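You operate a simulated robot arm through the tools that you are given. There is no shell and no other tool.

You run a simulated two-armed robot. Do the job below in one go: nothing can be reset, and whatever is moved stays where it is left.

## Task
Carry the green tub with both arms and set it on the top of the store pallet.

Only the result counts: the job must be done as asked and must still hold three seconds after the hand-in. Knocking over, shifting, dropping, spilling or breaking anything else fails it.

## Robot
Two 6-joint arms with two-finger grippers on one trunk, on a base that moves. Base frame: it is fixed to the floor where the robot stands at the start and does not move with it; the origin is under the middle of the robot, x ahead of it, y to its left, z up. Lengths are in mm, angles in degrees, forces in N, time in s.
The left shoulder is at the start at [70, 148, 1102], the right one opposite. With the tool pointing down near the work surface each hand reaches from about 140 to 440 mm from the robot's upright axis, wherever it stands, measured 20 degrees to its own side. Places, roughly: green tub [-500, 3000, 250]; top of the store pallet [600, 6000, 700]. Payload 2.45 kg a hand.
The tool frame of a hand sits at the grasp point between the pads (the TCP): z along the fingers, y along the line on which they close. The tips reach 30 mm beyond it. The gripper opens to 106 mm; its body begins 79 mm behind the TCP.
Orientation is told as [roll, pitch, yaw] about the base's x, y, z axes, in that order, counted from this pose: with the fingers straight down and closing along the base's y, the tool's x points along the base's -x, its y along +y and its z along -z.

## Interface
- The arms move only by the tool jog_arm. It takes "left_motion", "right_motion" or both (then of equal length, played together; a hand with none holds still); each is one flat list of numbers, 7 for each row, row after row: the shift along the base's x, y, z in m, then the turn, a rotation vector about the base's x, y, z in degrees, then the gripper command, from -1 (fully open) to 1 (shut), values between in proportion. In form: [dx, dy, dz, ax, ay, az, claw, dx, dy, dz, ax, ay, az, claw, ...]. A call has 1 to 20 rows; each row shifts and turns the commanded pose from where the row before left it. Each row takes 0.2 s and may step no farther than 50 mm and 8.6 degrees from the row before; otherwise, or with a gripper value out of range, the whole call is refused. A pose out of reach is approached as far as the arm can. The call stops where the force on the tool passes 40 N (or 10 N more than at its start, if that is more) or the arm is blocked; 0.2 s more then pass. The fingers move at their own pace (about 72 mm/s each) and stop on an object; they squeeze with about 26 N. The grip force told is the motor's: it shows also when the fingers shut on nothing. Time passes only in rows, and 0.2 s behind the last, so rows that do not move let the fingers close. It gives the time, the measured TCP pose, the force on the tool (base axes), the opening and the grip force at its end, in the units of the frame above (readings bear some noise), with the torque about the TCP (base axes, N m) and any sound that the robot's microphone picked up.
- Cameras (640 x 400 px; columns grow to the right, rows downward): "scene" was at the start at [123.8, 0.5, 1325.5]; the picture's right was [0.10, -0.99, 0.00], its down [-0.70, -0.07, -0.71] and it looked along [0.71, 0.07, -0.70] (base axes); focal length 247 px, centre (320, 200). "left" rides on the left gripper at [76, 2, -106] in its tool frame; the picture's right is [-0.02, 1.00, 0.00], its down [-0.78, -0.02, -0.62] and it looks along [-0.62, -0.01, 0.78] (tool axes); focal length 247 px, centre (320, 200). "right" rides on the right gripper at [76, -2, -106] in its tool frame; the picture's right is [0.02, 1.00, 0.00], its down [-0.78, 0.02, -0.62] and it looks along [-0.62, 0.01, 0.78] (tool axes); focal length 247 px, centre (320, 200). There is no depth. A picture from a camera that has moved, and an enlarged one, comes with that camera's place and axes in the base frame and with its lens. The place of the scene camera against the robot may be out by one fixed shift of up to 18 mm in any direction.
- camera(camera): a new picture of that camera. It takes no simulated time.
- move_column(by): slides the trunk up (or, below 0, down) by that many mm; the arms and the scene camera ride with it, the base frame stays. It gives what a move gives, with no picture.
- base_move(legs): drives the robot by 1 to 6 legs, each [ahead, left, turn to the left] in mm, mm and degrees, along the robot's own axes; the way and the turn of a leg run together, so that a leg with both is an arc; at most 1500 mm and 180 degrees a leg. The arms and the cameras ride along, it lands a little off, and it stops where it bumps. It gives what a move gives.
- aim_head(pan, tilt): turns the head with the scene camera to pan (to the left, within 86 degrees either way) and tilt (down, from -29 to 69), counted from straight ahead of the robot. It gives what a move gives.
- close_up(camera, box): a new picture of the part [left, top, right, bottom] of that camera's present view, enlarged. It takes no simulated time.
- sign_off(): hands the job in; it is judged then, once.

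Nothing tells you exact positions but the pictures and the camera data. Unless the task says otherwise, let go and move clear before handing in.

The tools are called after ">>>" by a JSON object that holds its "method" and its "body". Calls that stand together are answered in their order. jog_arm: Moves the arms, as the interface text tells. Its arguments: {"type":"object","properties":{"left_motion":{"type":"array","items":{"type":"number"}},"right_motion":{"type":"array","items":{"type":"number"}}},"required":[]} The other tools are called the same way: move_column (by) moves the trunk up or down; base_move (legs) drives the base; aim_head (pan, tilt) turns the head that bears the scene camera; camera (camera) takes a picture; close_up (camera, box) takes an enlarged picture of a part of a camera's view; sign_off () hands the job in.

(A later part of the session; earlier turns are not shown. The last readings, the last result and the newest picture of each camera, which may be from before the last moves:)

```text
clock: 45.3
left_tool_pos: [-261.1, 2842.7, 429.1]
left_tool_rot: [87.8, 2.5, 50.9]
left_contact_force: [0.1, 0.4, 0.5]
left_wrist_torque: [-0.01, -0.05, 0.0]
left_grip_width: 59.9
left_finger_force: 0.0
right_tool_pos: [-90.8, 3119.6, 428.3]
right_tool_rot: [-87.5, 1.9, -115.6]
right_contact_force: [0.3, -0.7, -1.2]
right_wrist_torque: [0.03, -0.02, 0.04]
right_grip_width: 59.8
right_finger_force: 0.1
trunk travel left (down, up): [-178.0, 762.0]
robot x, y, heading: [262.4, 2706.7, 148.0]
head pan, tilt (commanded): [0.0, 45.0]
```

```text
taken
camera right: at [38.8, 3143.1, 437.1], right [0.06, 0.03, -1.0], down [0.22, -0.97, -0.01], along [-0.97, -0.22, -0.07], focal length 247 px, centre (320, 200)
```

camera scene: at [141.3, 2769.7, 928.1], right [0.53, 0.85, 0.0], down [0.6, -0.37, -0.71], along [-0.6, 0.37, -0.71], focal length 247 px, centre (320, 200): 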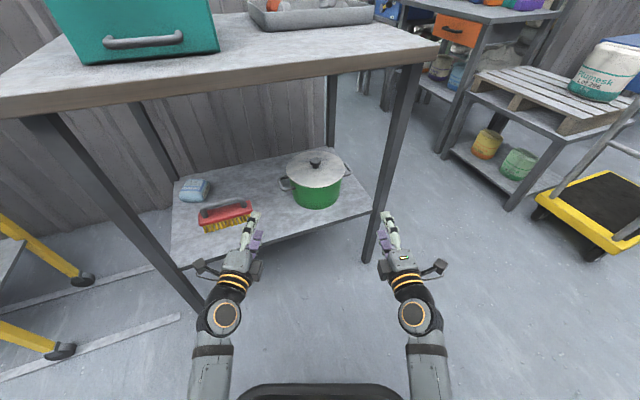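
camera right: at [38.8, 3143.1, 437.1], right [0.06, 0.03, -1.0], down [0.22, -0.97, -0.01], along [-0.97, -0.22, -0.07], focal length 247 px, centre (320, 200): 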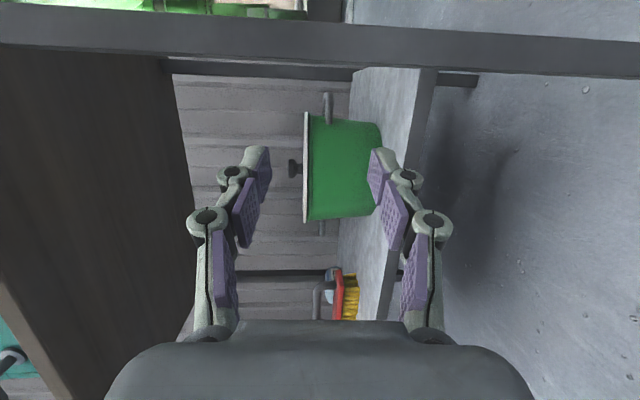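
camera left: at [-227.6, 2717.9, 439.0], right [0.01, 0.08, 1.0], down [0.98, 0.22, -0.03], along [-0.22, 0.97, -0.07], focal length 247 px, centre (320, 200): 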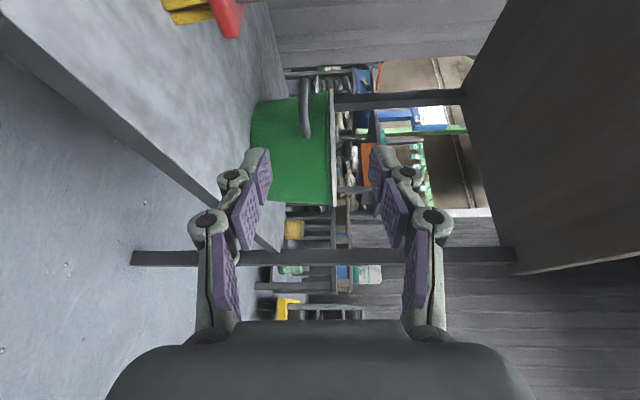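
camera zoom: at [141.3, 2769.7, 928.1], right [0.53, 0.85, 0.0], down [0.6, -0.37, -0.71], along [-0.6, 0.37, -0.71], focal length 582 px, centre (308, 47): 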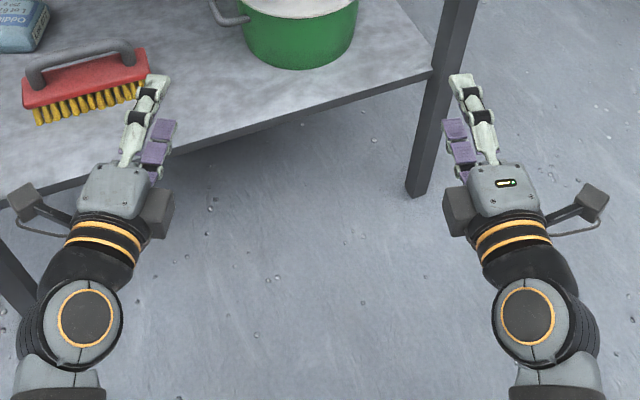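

The pot's centre is 759 mm ahead and 13 mm left of my axis, its handles turned 20° to my heading, as planned. I'll set both hands in the poses they should have at the handles, and then bring them in with small base moves.

>>> {"method": "jog_arm", "body": {"left_motion": [0.0066, 0.0146, -0.0083, 1.1, 0.05, 2.33, -0.13, 0.0066, 0.0146, -0.0083, 1.1, 0.05, 2.33, -0.13, 0.0066, 0.0146, -0.0083, 1.1, 0.05, 2.33, -0.13, 0, 0, 0, 0, 0, 0, -0.13], "right_motion": [-0.0298, -0.0024, -0.008, -0.21, 1.03, -3.8, -0.13, -0.0298, -0.0024, -0.008, -0.21, 1.03, -3.8, -0.13, -0.0298, -0.0024, -0.008, -0.21, 1.03, -3.8, -0.13, 0, 0, 0, 0, 0, 0, -0.13]}}

>>> {"method": "camera", "body": {"camera": "scene"}}

```text
clock: 45.9
left_tool_pos: [-257.1, 2848.7, 405.6]
left_tool_rot: [87.9, 11.5, 49.8]
left_contact_force: [0.1, -0.2, 1.1]
left_wrist_torque: [-0.05, -0.02, 0.01]
left_grip_width: 59.8
left_finger_force: 0.0
left hand out of reach, approached as far as the arm can: row 2
right_tool_pos: [-117.7, 3136.0, 394.3]
right_tool_rot: [-87.6, 11.1, -118.2]
right_contact_force: [-0.2, -0.6, -0.4]
right_wrist_torque: [-0.02, -0.04, -0.01]
right_grip_width: 60.1
right_finger_force: 0.1
trunk travel left (down, up): [-178.0, 762.0]
robot x, y, heading: [260.3, 2709.9, 147.9]
head pan, tilt (commanded): [0.0, 45.0]
stopped in row 2 (left hand): the arm was blocked; the commanded pose is now the measured one
```

```text
taken
camera scene: at [141.6, 2769.5, 928.2], right [0.53, 0.85, 0.0], down [0.6, -0.37, -0.71], along [-0.6, 0.37, -0.71], focal length 247 px, centre (320, 200)
```

scene: 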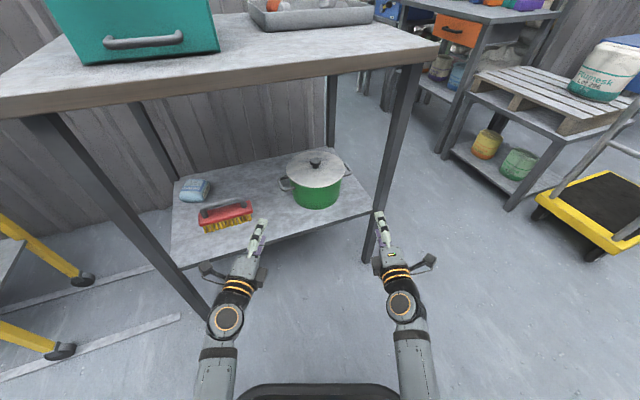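

The wrists were too nearly in line with the forearms, so the yaw could not be followed and turned into roll. I'll raise the trunk 30 mm so the forearms slope down more, then redo the pose.

>>> {"method": "move_column", "body": {"by": 30}}

>>> {"method": "jog_arm", "body": {"left_motion": [0.00185, 0.0091, -0.0079, 0, 0, 0, -0.13, 0.00185, 0.0091, -0.0079, 0, 0, 0, -0.13, 0.00185, 0.0091, -0.0079, 3.4, -1.92, 2.6, -0.13, 0.00185, 0.0091, -0.0079, 3.4, -1.92, 2.6, -0.13, 0, 0, 0, 3.4, -1.92, 2.6, -0.13, 0, 0, 0, 0, 0, 0, -0.13], "right_motion": [-0.0128, -0.0073, -0.0051, 0, 0, 0, -0.13, -0.0128, -0.0073, -0.0051, 0, 0, 0, -0.13, -0.0128, -0.0073, -0.0051, -2.88, 2.45, -2.93, -0.13, -0.0128, -0.0073, -0.0051, -2.88, 2.45, -2.93, -0.13, 0, 0, 0, -2.88, 2.45, -2.93, -0.13, 0, 0, 0, 0, 0, 0, -0.13]}}

```text
clock: 46.6
left_tool_pos: [-257.7, 2849.1, 435.3]
left_tool_rot: [87.7, 11.5, 49.7]
left_contact_force: [-0.2, -0.3, 0.4]
left_wrist_torque: [0.03, 0.01, 0.03]
left_grip_width: 59.8
left_finger_force: 0.2
right_tool_pos: [-115.4, 3135.2, 425.4]
right_tool_rot: [-87.5, 11.1, -118.1]
right_contact_force: [0.4, 0.3, -0.7]
right_wrist_torque: [-0.01, 0.03, -0.03]
right_grip_width: 59.9
right_finger_force: 0.0
trunk travel left (down, up): [-208.0, 732.0]
robot x, y, heading: [257.9, 2705.1, 148.2]
head pan, tilt (commanded): [0.0, 45.0]
```

```text
clock: 47.5
left_tool_pos: [-270.8, 2858.9, 416.0]
left_tool_rot: [87.1, 11.6, 51.0]
left_contact_force: [-0.2, -0.7, -0.6]
left_wrist_torque: [-0.02, -0.05, -0.02]
left_grip_width: 60.3
left_finger_force: 0.1
left hand out of reach, approached as far as the arm can: row 1, 2, 3, 4
right_tool_pos: [-136.8, 3143.2, 399.0]
right_tool_rot: [-87.2, 15.5, -119.8]
right_contact_force: [0.3, -0.3, 0.2]
right_wrist_torque: [0.02, -0.04, 0.03]
right_grip_width: 59.7
right_finger_force: 0.1
right hand out of reach, approached as far as the arm can: row 3, 4
trunk travel left (down, up): [-208.0, 732.0]
robot x, y, heading: [258.6, 2708.3, 148.2]
head pan, tilt (commanded): [0.0, 45.0]
stopped in row 4 (right hand): the arm was blocked; the commanded pose is now the measured one
```

The wrists are stuck near their in-line (singular) pose, so pointing the tools level is a poor choice for these arms. A better plan: fingers straight down, closing fore-and-aft so that each gripper straddles a whole handle from above, with me standing a bit to the left of the pot. I'll pitch the tools down from here, pulling the hands back.

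>>> {"method": "jog_arm", "body": {"left_motion": [0.0073, -0.0054, -0.0024, -4.32, -6.97, 0, -0.13, 0.0073, -0.0054, -0.0024, -4.32, -6.97, 0, -0.13, 0.0073, -0.0054, -0.0024, -4.32, -6.97, 0, -0.13, 0.0073, -0.0054, -0.0024, -4.32, -6.97, 0, -0.13, 0.0073, -0.0054, -0.0024, -4.32, -6.97, 0, -0.13, 0.0073, -0.0054, -0.0024, -4.32, -6.97, 0, -0.13], "right_motion": [0.0105, -0.0065, -0.0008, -4.32, -6.97, 0, -0.13, 0.0105, -0.0065, -0.0008, -4.32, -6.97, 0, -0.13, 0.0105, -0.0065, -0.0008, -4.32, -6.97, 0, -0.13, 0.0105, -0.0065, -0.0008, -4.32, -6.97, 0, -0.13, 0.0105, -0.0065, -0.0008, -4.32, -6.97, 0, -0.13, 0.0105, -0.0065, -0.0008, -4.32, -6.97, 0, -0.13]}}

>>> {"method": "camera", "body": {"camera": "scene"}}

```text
clock: 48.6
left_tool_pos: [-247.2, 2816.4, 394.6]
left_tool_rot: [52.1, 11.7, 43.5]
left_contact_force: [0.7, 0.4, 0.2]
left_wrist_torque: [0.01, -0.02, 0.04]
left_grip_width: 60.0
left_finger_force: 0.0
right_tool_pos: [-67.6, 3141.9, 380.5]
right_tool_rot: [-50.4, 20.2, -108.6]
right_contact_force: [-0.5, 0.8, -0.2]
right_wrist_torque: [0.0, -0.01, 0.01]
right_grip_width: 59.9
right_finger_force: 0.1
trunk travel left (down, up): [-208.0, 732.0]
robot x, y, heading: [262.4, 2707.0, 148.1]
head pan, tilt (commanded): [0.0, 45.0]
stopped in row 5 (right hand): the arm was blocked; the commanded pose is now the measured one
```

```text
taken
camera scene: at [141.4, 2769.7, 958.1], right [0.53, 0.85, 0.0], down [0.6, -0.37, -0.71], along [-0.6, 0.37, -0.71], focal length 247 px, centre (320, 200)
```

scene: 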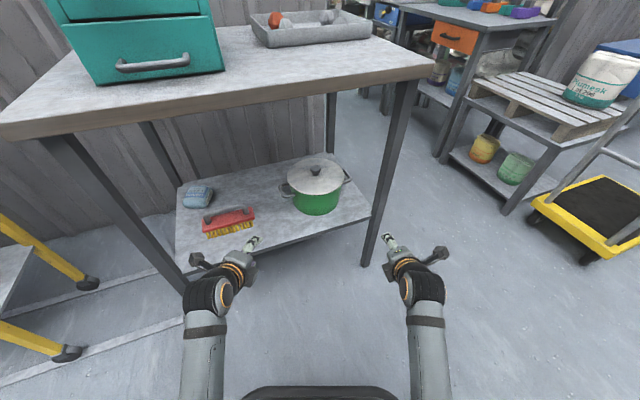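

The tools are pitching down properly now; the stops come from the wrist having to swing fast. I'll continue more slowly to the straight-down pose with the fingers closing fore-and-aft.

>>> {"method": "jog_arm", "body": {"left_motion": [0.00424, -0.00129, 0.0004, -1.746, -3.382, 1.353, -0.5, 0.00424, -0.00129, 0.0004, -1.746, -3.382, 1.353, -0.5, 0.00424, -0.00129, 0.0004, -1.746, -3.382, 1.353, -0.5, 0.00424, -0.00129, 0.0004, -1.746, -3.382, 1.353, -0.5, 0.00424, -0.00129, 0.0004, -1.746, -3.382, 1.353, -0.5, 0.00424, -0.00129, 0.0004, -1.746, -3.382, 1.353, -0.5, 0.00424, -0.00129, 0.0004, -1.746, -3.382, 1.353, -0.5, 0.00424, -0.00129, 0.0004, -1.746, -3.382, 1.353, -0.5, 0.00424, -0.00129, 0.0004, -1.746, -3.382, 1.353, -0.5, 0.00424, -0.00129, 0.0004, -1.746, -3.382, 1.353, -0.5, 0.00424, -0.00129, 0.0004, -1.746, -3.382, 1.353, -0.5, 0.00424, -0.00129, 0.0004, -1.746, -3.382, 1.353, -0.5, 0.00424, -0.00129, 0.0004, -1.746, -3.382, 1.353, -0.5, 0.00424, -0.00129, 0.0004, -1.746, -3.382, 1.353, -0.5], "right_motion": [0.0035, -0.0051, 0.0014, -2.75, -2.662, -1.508, -0.5, 0.0035, -0.0051, 0.0014, -2.75, -2.662, -1.508, -0.5, 0.0035, -0.0051, 0.0014, -2.75, -2.662, -1.508, -0.5, 0.0035, -0.0051, 0.0014, -2.75, -2.662, -1.508, -0.5, 0.0035, -0.0051, 0.0014, -2.75, -2.662, -1.508, -0.5, 0.0035, -0.0051, 0.0014, -2.75, -2.662, -1.508, -0.5, 0.0035, -0.0051, 0.0014, -2.75, -2.662, -1.508, -0.5, 0.0035, -0.0051, 0.0014, -2.75, -2.662, -1.508, -0.5, 0.0035, -0.0051, 0.0014, -2.75, -2.662, -1.508, -0.5, 0.0035, -0.0051, 0.0014, -2.75, -2.662, -1.508, -0.5, 0.0035, -0.0051, 0.0014, -2.75, -2.662, -1.508, -0.5, 0.0035, -0.0051, 0.0014, -2.75, -2.662, -1.508, -0.5, 0.0035, -0.0051, 0.0014, -2.75, -2.662, -1.508, -0.5, 0.0035, -0.0051, 0.0014, -2.75, -2.662, -1.508, -0.5]}}

>>> {"method": "camera", "body": {"camera": "scene"}}

```text
clock: 49.7
left_tool_pos: [-244.3, 2774.1, 388.5]
left_tool_rot: [33.7, 14.8, 44.7]
left_contact_force: [0.5, -0.3, -0.6]
left_wrist_torque: [0.0, 0.01, -0.01]
left_grip_width: 79.6
left_finger_force: 0.0
right_tool_pos: [-26.8, 3153.3, 380.2]
right_tool_rot: [-32.6, 20.7, -108.4]
right_contact_force: [-0.7, 0.4, 0.7]
right_wrist_torque: [0.0, 0.03, 0.0]
right_grip_width: 79.5
right_finger_force: 0.1
trunk travel left (down, up): [-208.0, 732.0]
robot x, y, heading: [260.5, 2711.0, 147.9]
head pan, tilt (commanded): [0.0, 45.0]
stopped in row 5 (left hand): the arm was blocked; the commanded pose is now the measured one
```

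```text
taken
camera scene: at [141.4, 2769.7, 958.1], right [0.53, 0.85, 0.0], down [0.6, -0.37, -0.71], along [-0.6, 0.37, -0.71], focal length 247 px, centre (320, 200)
```

scene: 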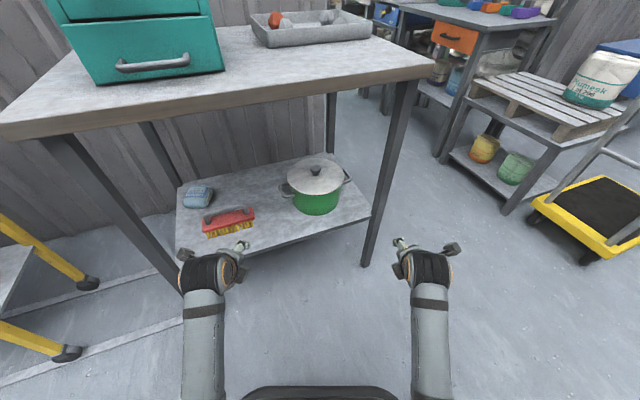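

The hands drifted outward as if the last wrist joint were at its limit with this roll. I'll unroll both tools about their own axes first, which uses only that last joint.

>>> {"method": "jog_arm", "body": {"left_motion": [0, 0, 0, 4.33, -1.96, 6.43, -0.5, 0, 0, 0, 4.33, -1.96, 6.43, -0.5, 0, 0, 0, 4.33, -1.96, 6.43, -0.5, 0, 0, 0, 4.33, -1.96, 6.43, -0.5, 0, 0, 0, 4.33, -1.96, 6.43, -0.5, 0, 0, 0, 4.33, -1.96, 6.43, -0.5, 0, 0, 0, 4.33, -1.96, 6.43, -0.5, 0, 0, 0, 4.33, -1.96, 6.43, -0.5, 0, 0, 0, 4.33, -1.96, 6.43, -0.5, 0, 0, 0, 4.33, -1.96, 6.43, -0.5, 0, 0, 0, 4.33, -1.96, 6.43, -0.5], "right_motion": [0, 0, 0, -3.34, 3.62, -6.3, -0.5, 0, 0, 0, -3.34, 3.62, -6.3, -0.5, 0, 0, 0, -3.34, 3.62, -6.3, -0.5, 0, 0, 0, -3.34, 3.62, -6.3, -0.5, 0, 0, 0, -3.34, 3.62, -6.3, -0.5, 0, 0, 0, -3.34, 3.62, -6.3, -0.5, 0, 0, 0, -3.34, 3.62, -6.3, -0.5, 0, 0, 0, -3.34, 3.62, -6.3, -0.5, 0, 0, 0, -3.34, 3.62, -6.3, -0.5, 0, 0, 0, -3.34, 3.62, -6.3, -0.5, 0, 0, 0, -3.34, 3.62, -6.3, -0.5]}}

>>> {"method": "camera", "body": {"camera": "scene"}}

```text
clock: 52.1
left_tool_pos: [-244.5, 2773.2, 387.7]
left_tool_rot: [18.9, -31.9, 122.7]
left_contact_force: [0.2, 0.4, -0.6]
left_wrist_torque: [0.02, 0.02, 0.01]
left_grip_width: 79.4
left_finger_force: 0.1
right_tool_pos: [-27.5, 3152.8, 378.0]
right_tool_rot: [-25.0, -29.6, 176.2]
right_contact_force: [0.3, 0.0, 0.1]
right_wrist_torque: [-0.01, 0.01, -0.01]
right_grip_width: 79.5
right_finger_force: 0.1
trunk travel left (down, up): [-208.0, 732.0]
robot x, y, heading: [259.7, 2705.2, 148.1]
head pan, tilt (commanded): [0.0, 45.0]
```

```text
taken
camera scene: at [141.4, 2769.7, 958.1], right [0.53, 0.85, 0.0], down [0.6, -0.37, -0.71], along [-0.6, 0.37, -0.71], focal length 247 px, centre (320, 200)
```

scene: 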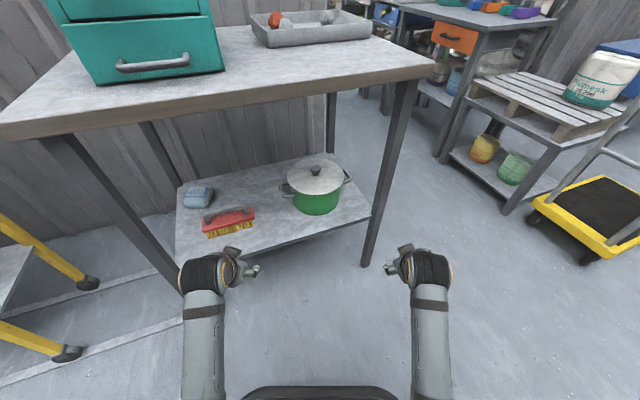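

That unrolled cleanly. Now I'll pitch both tools to straight down in the default yaw.

>>> {"method": "jog_arm", "body": {"left_motion": [0.0053, 0.0022, 0.0012, -0.913, -3.559, 1.928, -0.5, 0.0053, 0.0022, 0.0012, -0.913, -3.559, 1.928, -0.5, 0.0053, 0.0022, 0.0012, -0.913, -3.559, 1.928, -0.5, 0.0053, 0.0022, 0.0012, -0.913, -3.559, 1.928, -0.5, 0.0053, 0.0022, 0.0012, -0.913, -3.559, 1.928, -0.5, 0.0053, 0.0022, 0.0012, -0.913, -3.559, 1.928, -0.5, 0.0053, 0.0022, 0.0012, -0.913, -3.559, 1.928, -0.5, 0.0053, 0.0022, 0.0012, -0.913, -3.559, 1.928, -0.5, 0.0053, 0.0022, 0.0012, -0.913, -3.559, 1.928, -0.5, 0.0053, 0.0022, 0.0012, -0.913, -3.559, 1.928, -0.5], "right_motion": [0.0011, -0.0077, 0.0022, -3.234, -2.032, -2.059, -0.5, 0.0011, -0.0077, 0.0022, -3.234, -2.032, -2.059, -0.5, 0.0011, -0.0077, 0.0022, -3.234, -2.032, -2.059, -0.5, 0.0011, -0.0077, 0.0022, -3.234, -2.032, -2.059, -0.5, 0.0011, -0.0077, 0.0022, -3.234, -2.032, -2.059, -0.5, 0.0011, -0.0077, 0.0022, -3.234, -2.032, -2.059, -0.5, 0.0011, -0.0077, 0.0022, -3.234, -2.032, -2.059, -0.5, 0.0011, -0.0077, 0.0022, -3.234, -2.032, -2.059, -0.5, 0.0011, -0.0077, 0.0022, -3.234, -2.032, -2.059, -0.5, 0.0011, -0.0077, 0.0022, -3.234, -2.032, -2.059, -0.5]}}

>>> {"method": "camera", "body": {"camera": "scene"}}

```text
clock: 54.0
left_tool_pos: [-219.3, 2745.5, 375.0]
left_tool_rot: [10.9, -3.5, 145.7]
left_contact_force: [0.2, 0.4, -0.1]
left_wrist_torque: [0.03, 0.01, -0.02]
left_grip_width: 79.4
left_finger_force: 0.0
left hand out of reach, approached as far as the arm can: row 8, 9
right_tool_pos: [13.9, 3126.7, 376.3]
right_tool_rot: [-11.7, -3.6, 150.8]
right_contact_force: [0.0, 0.3, 0.2]
right_wrist_torque: [-0.02, 0.0, -0.01]
right_grip_width: 79.7
right_finger_force: 0.1
right hand out of reach, approached as far as the arm can: row 8, 9
trunk travel left (down, up): [-208.0, 732.0]
robot x, y, heading: [257.7, 2709.3, 148.2]
head pan, tilt (commanded): [0.0, 45.0]
stopped in row 9 (left hand): the arm was blocked; the commanded pose is now the measured one
```

```text
taken
camera scene: at [141.5, 2769.6, 958.1], right [0.53, 0.85, 0.0], down [0.6, -0.37, -0.71], along [-0.6, 0.37, -0.71], focal length 247 px, centre (320, 200)
```

scene: 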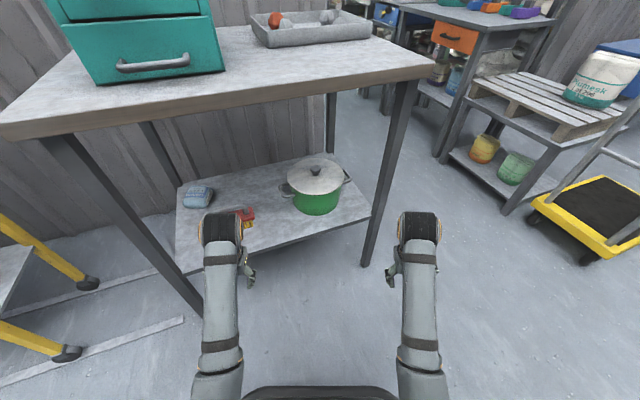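

The tools are nearly vertical but short of wrist bend; the hands need to hang lower against the shoulders. I'll raise the trunk and lower the hands relative to it while finishing the vertical pose.

>>> {"method": "move_column", "body": {"by": 70}}

>>> {"method": "jog_arm", "body": {"left_motion": [0, 0, -0.018, 0, 0, 0, -0.5, 0, 0, -0.018, 0, 0, 0, -0.5, 0, 0, -0.018, 0.72, -0.91, 0.24, -0.5, 0.0032, 0.0052, 0, 0.72, -0.91, 0.24, -0.5, 0.0032, 0.0052, 0, 0.72, -0.91, 0.24, -0.5, 0.0032, 0.0052, 0, 0.72, -0.91, 0.24, -0.5, 0.0032, 0.0052, 0, 0.72, -0.91, 0.24, -0.5, 0.0032, 0.0052, 0, 0.72, -0.91, 0.24, -0.5, 0.0032, 0.0052, 0, 0.72, -0.91, 0.24, -0.5, 0.0032, 0.0052, 0, 0.72, -0.91, 0.24, -0.5, 0.0032, 0.0052, 0, 0.72, -0.91, 0.24, -0.5, 0.0032, 0.0052, 0, 0.72, -0.91, 0.24, -0.5, 0, 0, 0, 0, 0, 0, -0.5], "right_motion": [0, 0, -0.018, 0, 0, 0, -0.5, 0, 0, -0.018, 0, 0, 0, -0.5, 0, 0, -0.018, -1.14, 0.24, -0.27, -0.5, -0.0035, -0.0055, 0, -1.14, 0.24, -0.27, -0.5, -0.0035, -0.0055, 0, -1.14, 0.24, -0.27, -0.5, -0.0035, -0.0055, 0, -1.14, 0.24, -0.27, -0.5, -0.0035, -0.0055, 0, -1.14, 0.24, -0.27, -0.5, -0.0035, -0.0055, 0, -1.14, 0.24, -0.27, -0.5, -0.0035, -0.0055, 0, -1.14, 0.24, -0.27, -0.5, -0.0035, -0.0055, 0, -1.14, 0.24, -0.27, -0.5, -0.0035, -0.0055, 0, -1.14, 0.24, -0.27, -0.5, -0.0035, -0.0055, 0, -1.14, 0.24, -0.27, -0.5, 0, 0, 0, 0, 0, 0, -0.5]}}

```text
clock: 55.1
left_tool_pos: [-219.7, 2746.8, 444.3]
left_tool_rot: [10.9, -3.4, 145.6]
left_contact_force: [0.0, 0.8, 0.6]
left_wrist_torque: [0.01, 0.0, 0.01]
left_grip_width: 79.6
left_finger_force: 0.0
right_tool_pos: [14.1, 3125.1, 446.2]
right_tool_rot: [-11.5, -3.5, 150.7]
right_contact_force: [0.4, -0.1, -0.2]
right_wrist_torque: [-0.02, 0.01, -0.02]
right_grip_width: 79.4
right_finger_force: 0.1
trunk travel left (down, up): [-278.0, 662.0]
robot x, y, heading: [261.9, 2709.3, 148.2]
head pan, tilt (commanded): [0.0, 45.0]
```

```text
clock: 57.9
left_tool_pos: [-193.0, 2785.2, 387.1]
left_tool_rot: [0.7, 0.6, 148.6]
left_contact_force: [0.5, 0.1, 0.0]
left_wrist_torque: [0.01, -0.01, -0.02]
left_grip_width: 79.6
left_finger_force: 0.0
right_tool_pos: [-4.3, 3084.8, 387.4]
right_tool_rot: [-2.5, 1.0, 147.6]
right_contact_force: [0.2, 0.2, 0.9]
right_wrist_torque: [-0.03, 0.01, 0.0]
right_grip_width: 79.4
right_finger_force: 0.1
trunk travel left (down, up): [-278.0, 662.0]
robot x, y, heading: [258.3, 2708.5, 147.9]
head pan, tilt (commanded): [0.0, 45.0]
```

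Both tools now point straight down again. I'll test turning them by 90° about the vertical, so that the fingers would close fore-and-aft, cameras outward.

>>> {"method": "jog_arm", "body": {"left_motion": [0, 0, 0, 0, 0, -8.2, -0.5, 0, 0, 0, 0, 0, -8.2, -0.5, 0, 0, 0, 0, 0, -8.2, -0.5, 0, 0, 0, 0, 0, -8.2, -0.5, 0, 0, 0, 0, 0, -8.2, -0.5, 0, 0, 0, 0, 0, -8.2, -0.5, 0, 0, 0, 0, 0, -8.2, -0.5, 0, 0, 0, 0, 0, -8.2, -0.5, 0, 0, 0, 0, 0, -8.2, -0.5, 0, 0, 0, 0, 0, -8.2, -0.5, 0, 0, 0, 0, 0, -8.2, -0.5], "right_motion": [0, 0, 0, 0, 0, 8.2, -0.5, 0, 0, 0, 0, 0, 8.2, -0.5, 0, 0, 0, 0, 0, 8.2, -0.5, 0, 0, 0, 0, 0, 8.2, -0.5, 0, 0, 0, 0, 0, 8.2, -0.5, 0, 0, 0, 0, 0, 8.2, -0.5, 0, 0, 0, 0, 0, 8.2, -0.5, 0, 0, 0, 0, 0, 8.2, -0.5, 0, 0, 0, 0, 0, 8.2, -0.5, 0, 0, 0, 0, 0, 8.2, -0.5, 0, 0, 0, 0, 0, 8.2, -0.5]}}

>>> {"method": "camera", "body": {"camera": "scene"}}

```text
clock: 60.3
left_tool_pos: [-198.2, 2783.1, 389.0]
left_tool_rot: [-0.2, 2.2, 58.1]
left_contact_force: [-0.4, 0.8, 0.3]
left_wrist_torque: [0.0, -0.02, -0.04]
left_grip_width: 79.6
left_finger_force: 0.1
right_tool_pos: [-11.5, 3087.0, 392.4]
right_tool_rot: [-0.5, 2.3, -122.0]
right_contact_force: [0.4, 0.0, -0.9]
right_wrist_torque: [-0.02, 0.03, 0.01]
right_grip_width: 79.5
right_finger_force: 0.1
trunk travel left (down, up): [-278.0, 662.0]
robot x, y, heading: [259.6, 2710.3, 148.2]
head pan, tilt (commanded): [0.0, 45.0]
```

```text
taken
camera scene: at [141.4, 2769.7, 1028.1], right [0.53, 0.85, 0.0], down [0.6, -0.37, -0.71], along [-0.6, 0.37, -0.71], focal length 247 px, centre (320, 200)
```

scene: 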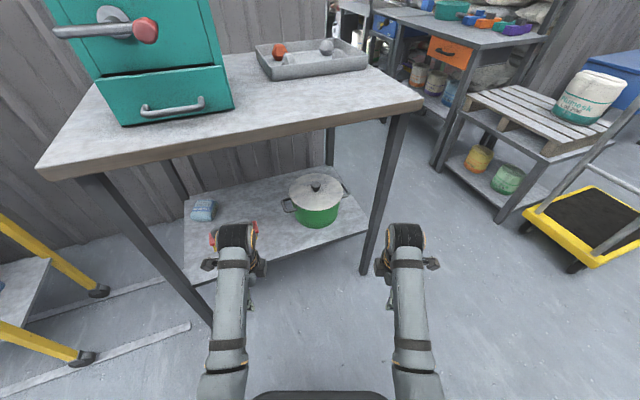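

Turning the tools by 90° works. Now I'll square the base up to the table again (heading ≈168°), standing about 115 mm left of the pot's centre and still well back, and raise the trunk so the hands can come in over the handles.

>>> {"method": "base_move", "body": {"legs": [[0, 0, 20.3], [40, -136, 0]]}}

>>> {"method": "move_column", "body": {"by": 75}}

>>> {"method": "camera", "body": {"camera": "scene"}}

```text
clock: 62.8
left_tool_pos: [-207.4, 2761.2, 387.8]
left_tool_rot: [-0.4, 2.1, 78.6]
left_contact_force: [0.7, -0.7, -0.2]
left_wrist_torque: [0.0, 0.0, 0.02]
left_grip_width: 79.8
left_finger_force: 0.0
right_tool_pos: [-136.6, 3112.6, 391.8]
right_tool_rot: [-0.5, 2.2, -101.9]
right_contact_force: [0.1, 0.2, -0.9]
right_wrist_torque: [0.03, 0.03, 0.0]
right_grip_width: 79.4
right_finger_force: 0.1
trunk travel left (down, up): [-278.0, 662.0]
robot x, y, heading: [251.8, 2852.1, 168.4]
head pan, tilt (commanded): [0.0, 45.0]
```

```text
clock: 63.9
left_tool_pos: [-205.8, 2759.7, 462.7]
left_tool_rot: [-0.4, 2.3, 78.7]
left_contact_force: [0.5, 0.2, -0.3]
left_wrist_torque: [0.01, -0.02, 0.04]
left_grip_width: 79.5
left_finger_force: 0.1
right_tool_pos: [-136.1, 3114.4, 466.2]
right_tool_rot: [-0.5, 2.3, -101.8]
right_contact_force: [-0.1, -1.0, -0.2]
right_wrist_torque: [-0.03, 0.0, 0.04]
right_grip_width: 79.7
right_finger_force: 0.0
trunk travel left (down, up): [-353.0, 587.0]
robot x, y, heading: [246.0, 2847.5, 168.2]
head pan, tilt (commanded): [0.0, 45.0]
```

```text
taken
camera scene: at [112.3, 2868.9, 1103.0], right [0.2, 0.98, 0.0], down [0.69, -0.14, -0.71], along [-0.69, 0.14, -0.71], focal length 247 px, centre (320, 200)
```

scene: 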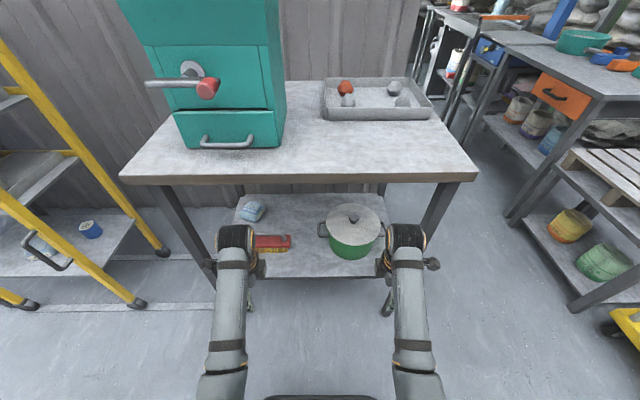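

I'm squared to the table, with the pot about 675 mm ahead and 113 mm to my right. I'll zoom in to verify.

>>> {"method": "close_up", "body": {"camera": "scene", "box": [300, 190, 460, 290]}}

>>> {"method": "close_up", "body": {"camera": "scene", "box": [100, 150, 500, 400]}}

```text
4.00 times, centred on (380, 240) of scene
camera zoom: at [112.3, 2868.9, 1103.0], right [0.2, 0.98, 0.0], down [0.69, -0.14, -0.71], along [-0.69, 0.14, -0.71], focal length 989 px, centre (80, 40)
```

zoom: 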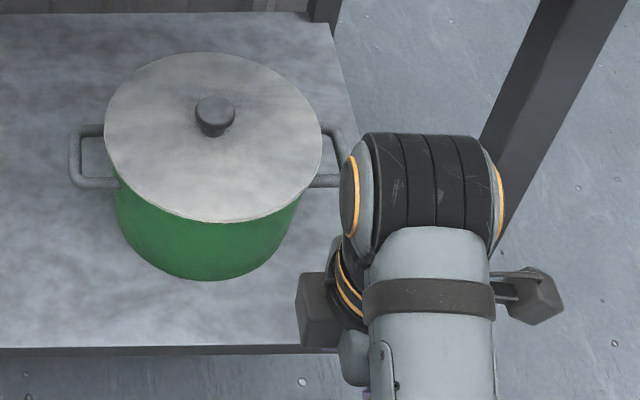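

```text
1.60 times, centred on (300, 275) of scene
camera zoom: at [112.3, 2868.9, 1103.0], right [0.2, 0.98, 0.0], down [0.69, -0.14, -0.71], along [-0.69, 0.14, -0.71], focal length 396 px, centre (352, 80)
```

zoom: 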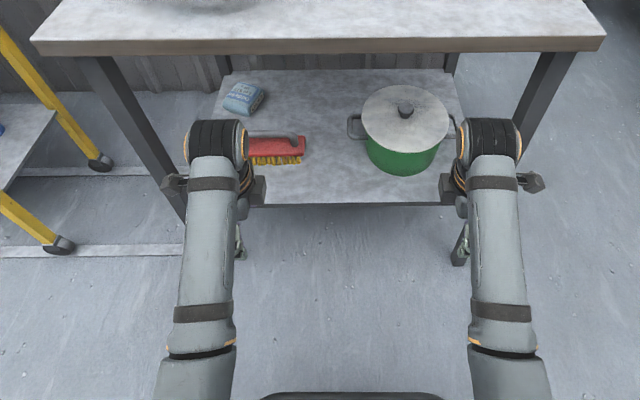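

The estimate holds: pot centre at (675, −115) mm in my frame. I'll now bring the left hand in line with the left handle and turn the right hand 180° so that its camera faces inward (so it can pass the leg), both at z ≈ 490.

>>> {"method": "jog_arm", "body": {"left_motion": [0.0012, 0.0091, 0.00135, 0.11, -0.02, -0.03, -0.6, 0.0012, 0.0091, 0.00135, 0.11, -0.02, -0.03, -0.6, 0.0012, 0.0091, 0.00135, 0.11, -0.02, -0.03, -0.6, 0.0012, 0.0091, 0.00135, 0.11, -0.02, -0.03, -0.6, 0.0012, 0.0091, 0.00135, 0.11, -0.02, -0.03, -0.6, 0.0012, 0.0091, 0.00135, 0.11, -0.02, -0.03, -0.6, 0.0012, 0.0091, 0.00135, 0.11, -0.02, -0.03, -0.6, 0.0012, 0.0091, 0.00135, 0.11, -0.02, -0.03, -0.6, 0.0012, 0.0091, 0.00135, 0.11, -0.02, -0.03, -0.6, 0.0012, 0.0091, 0.00135, 0.11, -0.02, -0.03, -0.6, 0.0012, 0.0091, 0.00135, 0.11, -0.02, -0.03, -0.6, 0.0012, 0.0091, 0.00135, 0.11, -0.02, -0.03, -0.6, 0.0012, 0.0091, 0.00135, 0.11, -0.02, -0.03, -0.6, 0.0012, 0.0091, 0.00135, 0.11, -0.02, -0.03, -0.6, 0.0012, 0.0091, 0.00135, 0.11, -0.02, -0.03, -0.6, 0.0012, 0.0091, 0.00135, 0.11, -0.02, -0.03, -0.6, 0.0012, 0.0091, 0.00135, 0.11, -0.02, -0.03, -0.6, 0.0012, 0.0091, 0.00135, 0.11, -0.02, -0.03, -0.6, 0.0012, 0.0091, 0.00135, 0.11, -0.02, -0.03, -0.6, 0.0012, 0.0091, 0.00135, 0.11, -0.02, -0.03, -0.6], "right_motion": [-0.0003, 0.0005, 0.0011, 0, 0, -8.2, -0.6, -0.0003, 0.0005, 0.0011, 0, 0, -8.2, -0.6, -0.0003, 0.0005, 0.0011, 0, 0, -8.2, -0.6, -0.0003, 0.0005, 0.0011, 0, 0, -8.2, -0.6, -0.0003, 0.0005, 0.0011, 0, 0, -8.2, -0.6, -0.0003, 0.0005, 0.0011, 0, 0, -8.2, -0.6, -0.0003, 0.0005, 0.0011, 0, 0, -8.2, -0.6, -0.0003, 0.0005, 0.0011, 0, 0, -8.2, -0.6, -0.0003, 0.0005, 0.0011, 0, 0, -8.2, -0.6, -0.0003, 0.0005, 0.0011, 0, 0, -8.2, -0.6, -0.0003, 0.0005, 0.0011, 0, 0, -8.2, -0.6, -0.0003, 0.0005, 0.0011, 0, 0, -8.2, -0.6, -0.0003, 0.0005, 0.0011, 0, 0, -8.2, -0.6, -0.0003, 0.0005, 0.0011, 0, 0, -8.2, -0.6, -0.0003, 0.0005, 0.0011, 0, 0, -8.2, -0.6, -0.0003, 0.0005, 0.0011, 0, 0, -8.2, -0.6, -0.0003, 0.0005, 0.0011, 0, 0, -8.2, -0.6, -0.0003, 0.0005, 0.0011, 0, 0, -8.2, -0.6, -0.0003, 0.0005, 0.0011, 0, 0, -8.2, -0.6, -0.0003, 0.0005, 0.0011, 0, 0, -8.2, -0.6]}}

>>> {"method": "camera", "body": {"camera": "scene"}}

```text
clock: 64.9
left_tool_pos: [-212.3, 2730.9, 460.0]
left_tool_rot: [-0.7, 10.5, 79.1]
left_contact_force: [-0.5, 0.2, 0.4]
left_wrist_torque: [-0.03, -0.06, -0.01]
left_grip_width: 84.9
left_finger_force: 0.1
right_tool_pos: [-138.9, 3113.8, 471.7]
right_tool_rot: [-0.5, 2.2, -134.8]
right_contact_force: [0.0, -0.2, -0.2]
right_wrist_torque: [-0.02, 0.02, -0.02]
right_grip_width: 84.7
right_finger_force: 0.1
trunk travel left (down, up): [-353.0, 587.0]
robot x, y, heading: [249.1, 2848.4, 168.2]
head pan, tilt (commanded): [0.0, 45.0]
stopped in row 5 (left hand): the arm was blocked; the commanded pose is now the measured one
```

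```text
taken
camera scene: at [112.5, 2868.8, 1103.1], right [0.2, 0.98, 0.0], down [0.69, -0.14, -0.71], along [-0.69, 0.14, -0.71], focal length 247 px, centre (320, 200)
```

scene: 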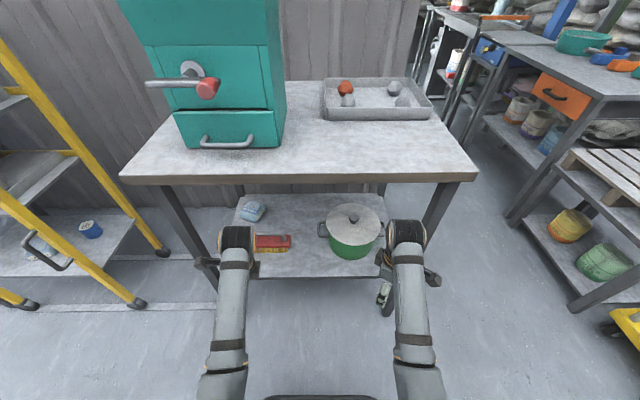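

The left hand can't be that high relative to its shoulder with the tool vertical (wrist bend limit). I'll raise the trunk 25 mm, let the hands hang a bit lower, and continue the move.

>>> {"method": "move_column", "body": {"by": 25}}

>>> {"method": "jog_arm", "body": {"left_motion": [0, 0, -0.004, 3.4, -0.65, 0, -0.6, 0, 0, -0.004, 3.4, -0.65, 0, -0.6, 0, 0, -0.004, 3.4, -0.65, 0, -0.6, 0.0012, 0.01, 0, 0, 0, 0, -0.6, 0.0012, 0.01, 0, 0, 0, 0, -0.6, 0.0012, 0.01, 0, 0, 0, 0, -0.6, 0.0012, 0.01, 0, 0, 0, 0, -0.6, 0.0012, 0.01, 0, 0, 0, 0, -0.6, 0.0012, 0.01, 0, 0, 0, 0, -0.6, 0.0012, 0.01, 0, 0, 0, 0, -0.6, 0.0012, 0.01, 0, 0, 0, 0, -0.6, 0.0012, 0.01, 0, 0, 0, 0, -0.6, 0.0012, 0.01, 0, 0, 0, 0, -0.6, 0.0012, 0.01, 0, 0, 0, 0, -0.6, 0.0012, 0.01, 0, 0, 0, 0, -0.6, 0.0012, 0.01, 0, 0, 0, 0, -0.6, 0.0012, 0.01, 0, 0, 0, 0, -0.6, 0.0012, 0.01, 0, 0, 0, 0, -0.6, 0.0012, 0.01, 0, 0, 0, 0, -0.6, 0.0012, 0.01, 0, 0, 0, 0, -0.6], "right_motion": [0, 0, -0.0055, 0, 0, -8.17, -0.6, 0, 0, -0.0055, 0, 0, -8.17, -0.6, 0, 0, -0.0055, 0, 0, -8.17, -0.6, 0, 0.0006, 0, 0, 0, -8.17, -0.6, 0, 0.0006, 0, 0, 0, -8.17, -0.6, 0, 0.0006, 0, 0, 0, -8.17, -0.6, 0, 0.0006, 0, 0, 0, -8.17, -0.6, 0, 0.0006, 0, 0, 0, -8.17, -0.6, 0, 0.0006, 0, 0, 0, -8.17, -0.6, 0, 0.0006, 0, 0, 0, -8.17, -0.6, 0, 0.0006, 0, 0, 0, -8.17, -0.6, 0, 0.0006, 0, 0, 0, -8.17, -0.6, 0, 0.0006, 0, 0, 0, -8.17, -0.6, 0, 0.0006, 0, 0, 0, -8.17, -0.6, 0, 0.0006, 0, 0, 0, -8.17, -0.6, 0, 0.0006, 0, 0, 0, -8.17, -0.6, 0, 0.0006, 0, 0, 0, -8.17, -0.6, 0, 0.0006, 0, 0, 0, -8.17, -0.6, 0, 0, 0, 0, 0, 0, -0.6, 0, 0, 0, 0, 0, 0, -0.6]}}

>>> {"method": "camera", "body": {"camera": "scene"}}

```text
clock: 65.6
left_tool_pos: [-213.2, 2730.7, 484.9]
left_tool_rot: [-0.6, 10.6, 79.2]
left_contact_force: [0.7, -0.4, 0.1]
left_wrist_torque: [-0.02, 0.0, 0.02]
left_grip_width: 84.9
left_finger_force: 0.0
right_tool_pos: [-138.7, 3113.4, 497.2]
right_tool_rot: [-0.4, 2.1, -134.8]
right_contact_force: [0.2, 1.0, -1.2]
right_wrist_torque: [0.04, 0.0, -0.02]
right_grip_width: 84.8
right_finger_force: 0.0
trunk travel left (down, up): [-378.0, 562.0]
robot x, y, heading: [247.8, 2848.3, 168.4]
head pan, tilt (commanded): [0.0, 45.0]
```

```text
clock: 68.1
left_tool_pos: [-215.5, 2741.7, 462.2]
left_tool_rot: [-0.8, 9.1, 79.7]
left_contact_force: [0.2, -0.4, -0.1]
left_wrist_torque: [0.02, 0.0, 0.03]
left_grip_width: 84.8
left_finger_force: 0.1
right_tool_pos: [-138.2, 3118.3, 479.1]
right_tool_rot: [-0.4, 2.2, 134.0]
right_contact_force: [-0.2, -0.1, 0.7]
right_wrist_torque: [0.02, 0.01, 0.01]
right_grip_width: 84.6
right_finger_force: 0.1
trunk travel left (down, up): [-378.0, 562.0]
robot x, y, heading: [247.6, 2853.0, 168.3]
head pan, tilt (commanded): [0.0, 45.0]
stopped in row 12 (left hand): the arm was blocked; the commanded pose is now the measured one
```

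```text
taken
camera scene: at [112.5, 2868.7, 1128.1], right [0.2, 0.98, 0.0], down [0.69, -0.14, -0.71], along [-0.69, 0.14, -0.71], focal length 247 px, centre (320, 200)
```

scene: 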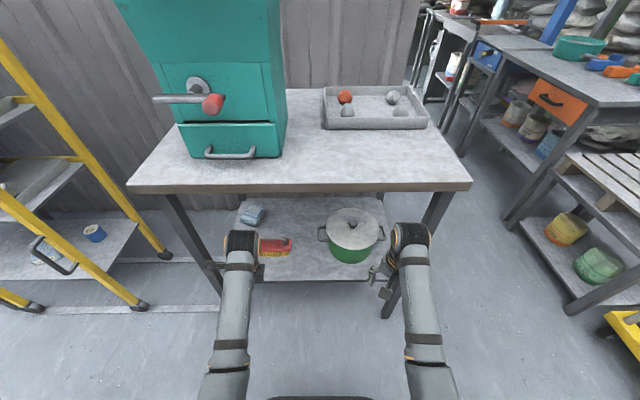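

The left hand came only partly in and still leans outward. I'll test un-tilting it alone, slowly, to see which motion is refused.

>>> {"method": "jog_arm", "body": {"left_motion": [0, 0, 0, 2.2, -0.42, 0, -0.6, 0, 0, 0, 2.2, -0.42, 0, -0.6, 0, 0, 0, 2.2, -0.42, 0, -0.6, 0, 0, 0, 2.2, -0.42, 0, -0.6, 0, 0, 0, 0, 0, 0, -0.6], "right_motion": [0, 0, 0, 0, 0, -8.0, -0.6, 0, 0, 0, 0, 0, -8.0, -0.6, 0, 0, 0, 0, 0, -8.0, -0.6, 0, 0, 0, 0, 0, -8.0, -0.6, 0, 0, 0, 0, 0, -8.0, -0.6]}}

```text
clock: 69.3
left_tool_pos: [-213.3, 2743.1, 463.3]
left_tool_rot: [-0.9, -0.1, 79.7]
left_contact_force: [0.1, 0.7, 0.3]
left_wrist_torque: [0.01, 0.0, -0.01]
left_grip_width: 84.9
left_finger_force: 0.1
right_tool_pos: [-138.8, 3118.4, 479.5]
right_tool_rot: [-0.4, 2.1, 93.9]
right_contact_force: [-0.1, 0.8, -0.3]
right_wrist_torque: [-0.02, 0.01, -0.01]
right_grip_width: 84.8
right_finger_force: 0.1
trunk travel left (down, up): [-378.0, 562.0]
robot x, y, heading: [246.4, 2852.4, 168.4]
head pan, tilt (commanded): [0.0, 45.0]
```

Un-tilting works; it's moving the hand inward that is refused, possibly because the upper arm or elbow meets my own trunk. I'll look down at the left arm.

>>> {"method": "aim_head", "body": {"pan": 70, "tilt": 69}}

>>> {"method": "camera", "body": {"camera": "scene"}}

>>> {"method": "aim_head", "body": {"pan": 30, "tilt": 69}}

>>> {"method": "camera", "body": {"camera": "scene"}}

>>> {"method": "camera", "body": {"camera": "left"}}

```text
clock: 70.7
left_tool_pos: [-214.6, 2743.4, 464.3]
left_tool_rot: [-0.9, 0.0, 79.7]
left_contact_force: [0.2, -1.2, -0.3]
left_wrist_torque: [0.0, -0.04, 0.0]
left_grip_width: 84.7
left_finger_force: 0.0
right_tool_pos: [-138.8, 3118.1, 479.8]
right_tool_rot: [-0.5, 2.2, 94.2]
right_contact_force: [-0.1, 0.0, 0.2]
right_wrist_torque: [0.0, 0.01, -0.02]
right_grip_width: 85.0
right_finger_force: 0.1
trunk travel left (down, up): [-378.0, 562.0]
robot x, y, heading: [249.3, 2851.0, 168.3]
head pan, tilt (commanded): [70.0, 68.8]
```

```text
taken
camera scene: at [162.8, 2804.8, 1099.2], right [-0.85, 0.53, 0.0], down [0.49, 0.79, -0.36], along [-0.19, -0.31, -0.93], focal length 247 px, centre (320, 200)
```

scene: 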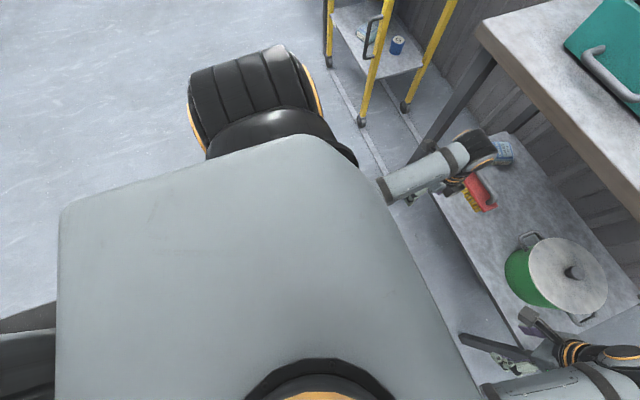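

```text
clock: 71.8
left_tool_pos: [-214.2, 2742.4, 462.5]
left_tool_rot: [-0.9, -0.1, 79.7]
left_contact_force: [0.9, -0.4, -0.5]
left_wrist_torque: [0.02, 0.0, 0.01]
left_grip_width: 84.7
left_finger_force: 0.0
right_tool_pos: [-138.2, 3118.8, 480.4]
right_tool_rot: [-0.4, 2.1, 94.1]
right_contact_force: [-0.1, 0.2, -0.8]
right_wrist_torque: [0.0, -0.04, 0.04]
right_grip_width: 84.5
right_finger_force: 0.1
trunk travel left (down, up): [-378.0, 562.0]
robot x, y, heading: [251.5, 2853.5, 168.1]
head pan, tilt (commanded): [30.0, 68.8]
```

```text
taken
camera scene: at [139.1, 2834.8, 1099.2], right [-0.32, 0.95, 0.0], down [0.88, 0.29, -0.36], along [-0.34, -0.11, -0.93], focal length 247 px, centre (320, 200)
```

scene: 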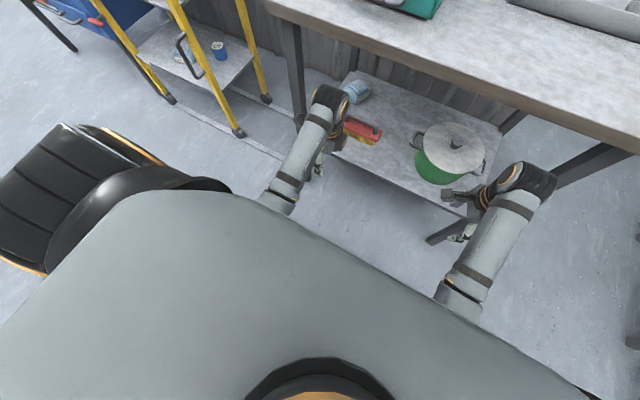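

```text
taken
camera left: at [-232.3, 2669.7, 569.2], right [-0.98, 0.2, -0.02], down [0.15, 0.77, 0.62], along [0.14, 0.61, -0.78], focal length 247 px, centre (320, 200)
```

left: 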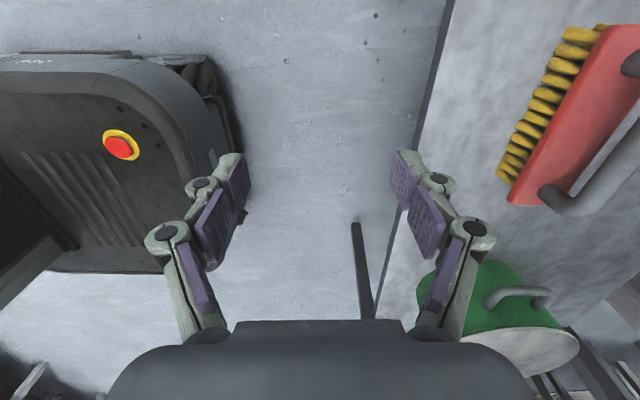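

My torso is broad and the shoulders sit far out, so I can't tell what stops the hand. I'll probe with small inward steps of the left hand at this pose.

>>> {"method": "jog_arm", "body": {"left_motion": [0.001, 0.0049, 0, 0, 0, 0, -0.6, 0.001, 0.0049, 0, 0, 0, 0, -0.6, 0.001, 0.0049, 0, 0, 0, 0, -0.6, 0.001, 0.0049, 0, 0, 0, 0, -0.6, 0.001, 0.0049, 0, 0, 0, 0, -0.6, 0.001, 0.0049, 0, 0, 0, 0, -0.6]}}

>>> {"method": "jog_arm", "body": {"left_motion": [0.001, 0.0049, 0, 0, 0, 0, -0.6, 0.001, 0.0049, 0, 0, 0, 0, -0.6, 0.001, 0.0049, 0, 0, 0, 0, -0.6, 0.001, 0.0049, 0, 0, 0, 0, -0.6, 0.001, 0.0049, 0, 0, 0, 0, -0.6, 0.001, 0.0049, 0, 0, 0, 0, -0.6]}}

```text
clock: 73.2
left_tool_pos: [-210.5, 2773.0, 462.6]
left_tool_rot: [-0.9, 0.1, 79.7]
left_contact_force: [0.2, -0.1, -0.1]
left_wrist_torque: [-0.03, 0.0, 0.02]
left_grip_width: 84.9
left_finger_force: 0.0
right_tool_pos: [-138.6, 3118.6, 479.9]
right_tool_rot: [-0.5, 2.0, 94.0]
right_contact_force: [1.0, 1.0, -0.4]
right_wrist_torque: [0.02, 0.0, 0.01]
right_grip_width: 85.1
right_finger_force: 0.1
trunk travel left (down, up): [-378.0, 562.0]
robot x, y, heading: [248.8, 2848.1, 168.4]
head pan, tilt (commanded): [30.0, 68.8]
```

```text
clock: 74.8
left_tool_pos: [-214.0, 2753.8, 457.7]
left_tool_rot: [-0.5, 6.0, 79.9]
left_contact_force: [-0.9, -0.4, -0.2]
left_wrist_torque: [0.02, 0.0, 0.02]
left_grip_width: 85.1
left_finger_force: 0.0
right_tool_pos: [-138.6, 3119.5, 480.7]
right_tool_rot: [-0.3, 2.1, 94.0]
right_contact_force: [0.4, -0.5, -0.3]
right_wrist_torque: [0.0, -0.03, -0.02]
right_grip_width: 84.8
right_finger_force: 0.1
trunk travel left (down, up): [-378.0, 562.0]
robot x, y, heading: [248.8, 2849.1, 168.4]
head pan, tilt (commanded): [30.0, 68.8]
stopped in row 6 (left hand): the arm was blocked; the commanded pose is now the measured one
```

The left hand's plane can't come further in than about 170 mm from my centreline; that's a shoulder limit. So I'll lean the left tool inward instead, while the right one stays nearly upright. First I'll straighten the left tool and turn it 180° so that its camera faces inward, and trim the right tool.

>>> {"method": "jog_arm", "body": {"left_motion": [0, 0, 0, 2.95, -0.5, 0, -0.6, 0, 0, 0, 2.95, -0.5, 0, -0.6, 0, 0, 0, 0, 0, 8.2, -0.6, 0, 0, 0, 0, 0, 8.2, -0.6, 0, 0, 0, 0, 0, 8.2, -0.6, 0, 0, 0, 0, 0, 8.2, -0.6, 0, 0, 0, 0, 0, 8.2, -0.6, 0, 0, 0, 0, 0, 8.2, -0.6, 0, 0, 0, 0, 0, 8.2, -0.6, 0, 0, 0, 0, 0, 8.2, -0.6, 0, 0, 0, 0, 0, 8.2, -0.6, 0, 0, 0, 0, 0, 8.2, -0.6, 0, 0, 0, 0, 0, 8.2, -0.6, 0, 0, 0, 0, 0, 8.2, -0.6, 0, 0, 0, 0, 0, 8.2, -0.6, 0, 0, 0, 0, 0, 8.2, -0.6, 0, 0, 0, 0, 0, 8.2, -0.6, 0, 0, 0, 0, 0, 8.2, -0.6, 0, 0, 0, 0, 0, 8.2, -0.6, 0, 0, 0, 0, 0, 8.2, -0.6], "right_motion": [-0.0023, 0.0025, 0.0045, 3.49, -0.44, -7.7, -0.6, -0.0023, 0.0025, 0.0045, 3.49, -0.44, -7.7, -0.6, 0, 0, 0, 0, 0, 0, -0.6, 0, 0, 0, 0, 0, 0, -0.6, 0, 0, 0, 0, 0, 0, -0.6, 0, 0, 0, 0, 0, 0, -0.6, 0, 0, 0, 0, 0, 0, -0.6, 0, 0, 0, 0, 0, 0, -0.6, 0, 0, 0, 0, 0, 0, -0.6, 0, 0, 0, 0, 0, 0, -0.6, 0, 0, 0, 0, 0, 0, -0.6, 0, 0, 0, 0, 0, 0, -0.6, 0, 0, 0, 0, 0, 0, -0.6, 0, 0, 0, 0, 0, 0, -0.6, 0, 0, 0, 0, 0, 0, -0.6, 0, 0, 0, 0, 0, 0, -0.6, 0, 0, 0, 0, 0, 0, -0.6, 0, 0, 0, 0, 0, 0, -0.6, 0, 0, 0, 0, 0, 0, -0.6, 0, 0, 0, 0, 0, 0, -0.6]}}

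```text
clock: 79.0
left_tool_pos: [-214.6, 2755.9, 458.2]
left_tool_rot: [-0.5, -0.3, -132.2]
left_contact_force: [-0.3, -0.8, 0.9]
left_wrist_torque: [0.01, 0.01, 0.01]
left_grip_width: 84.6
left_finger_force: 0.1
right_tool_pos: [-142.4, 3123.6, 487.7]
right_tool_rot: [-1.0, -4.8, 78.6]
right_contact_force: [-0.1, -1.1, -0.2]
right_wrist_torque: [-0.02, 0.04, 0.0]
right_grip_width: 84.9
right_finger_force: 0.1
trunk travel left (down, up): [-378.0, 562.0]
robot x, y, heading: [250.1, 2851.1, 168.5]
head pan, tilt (commanded): [30.0, 68.8]
```

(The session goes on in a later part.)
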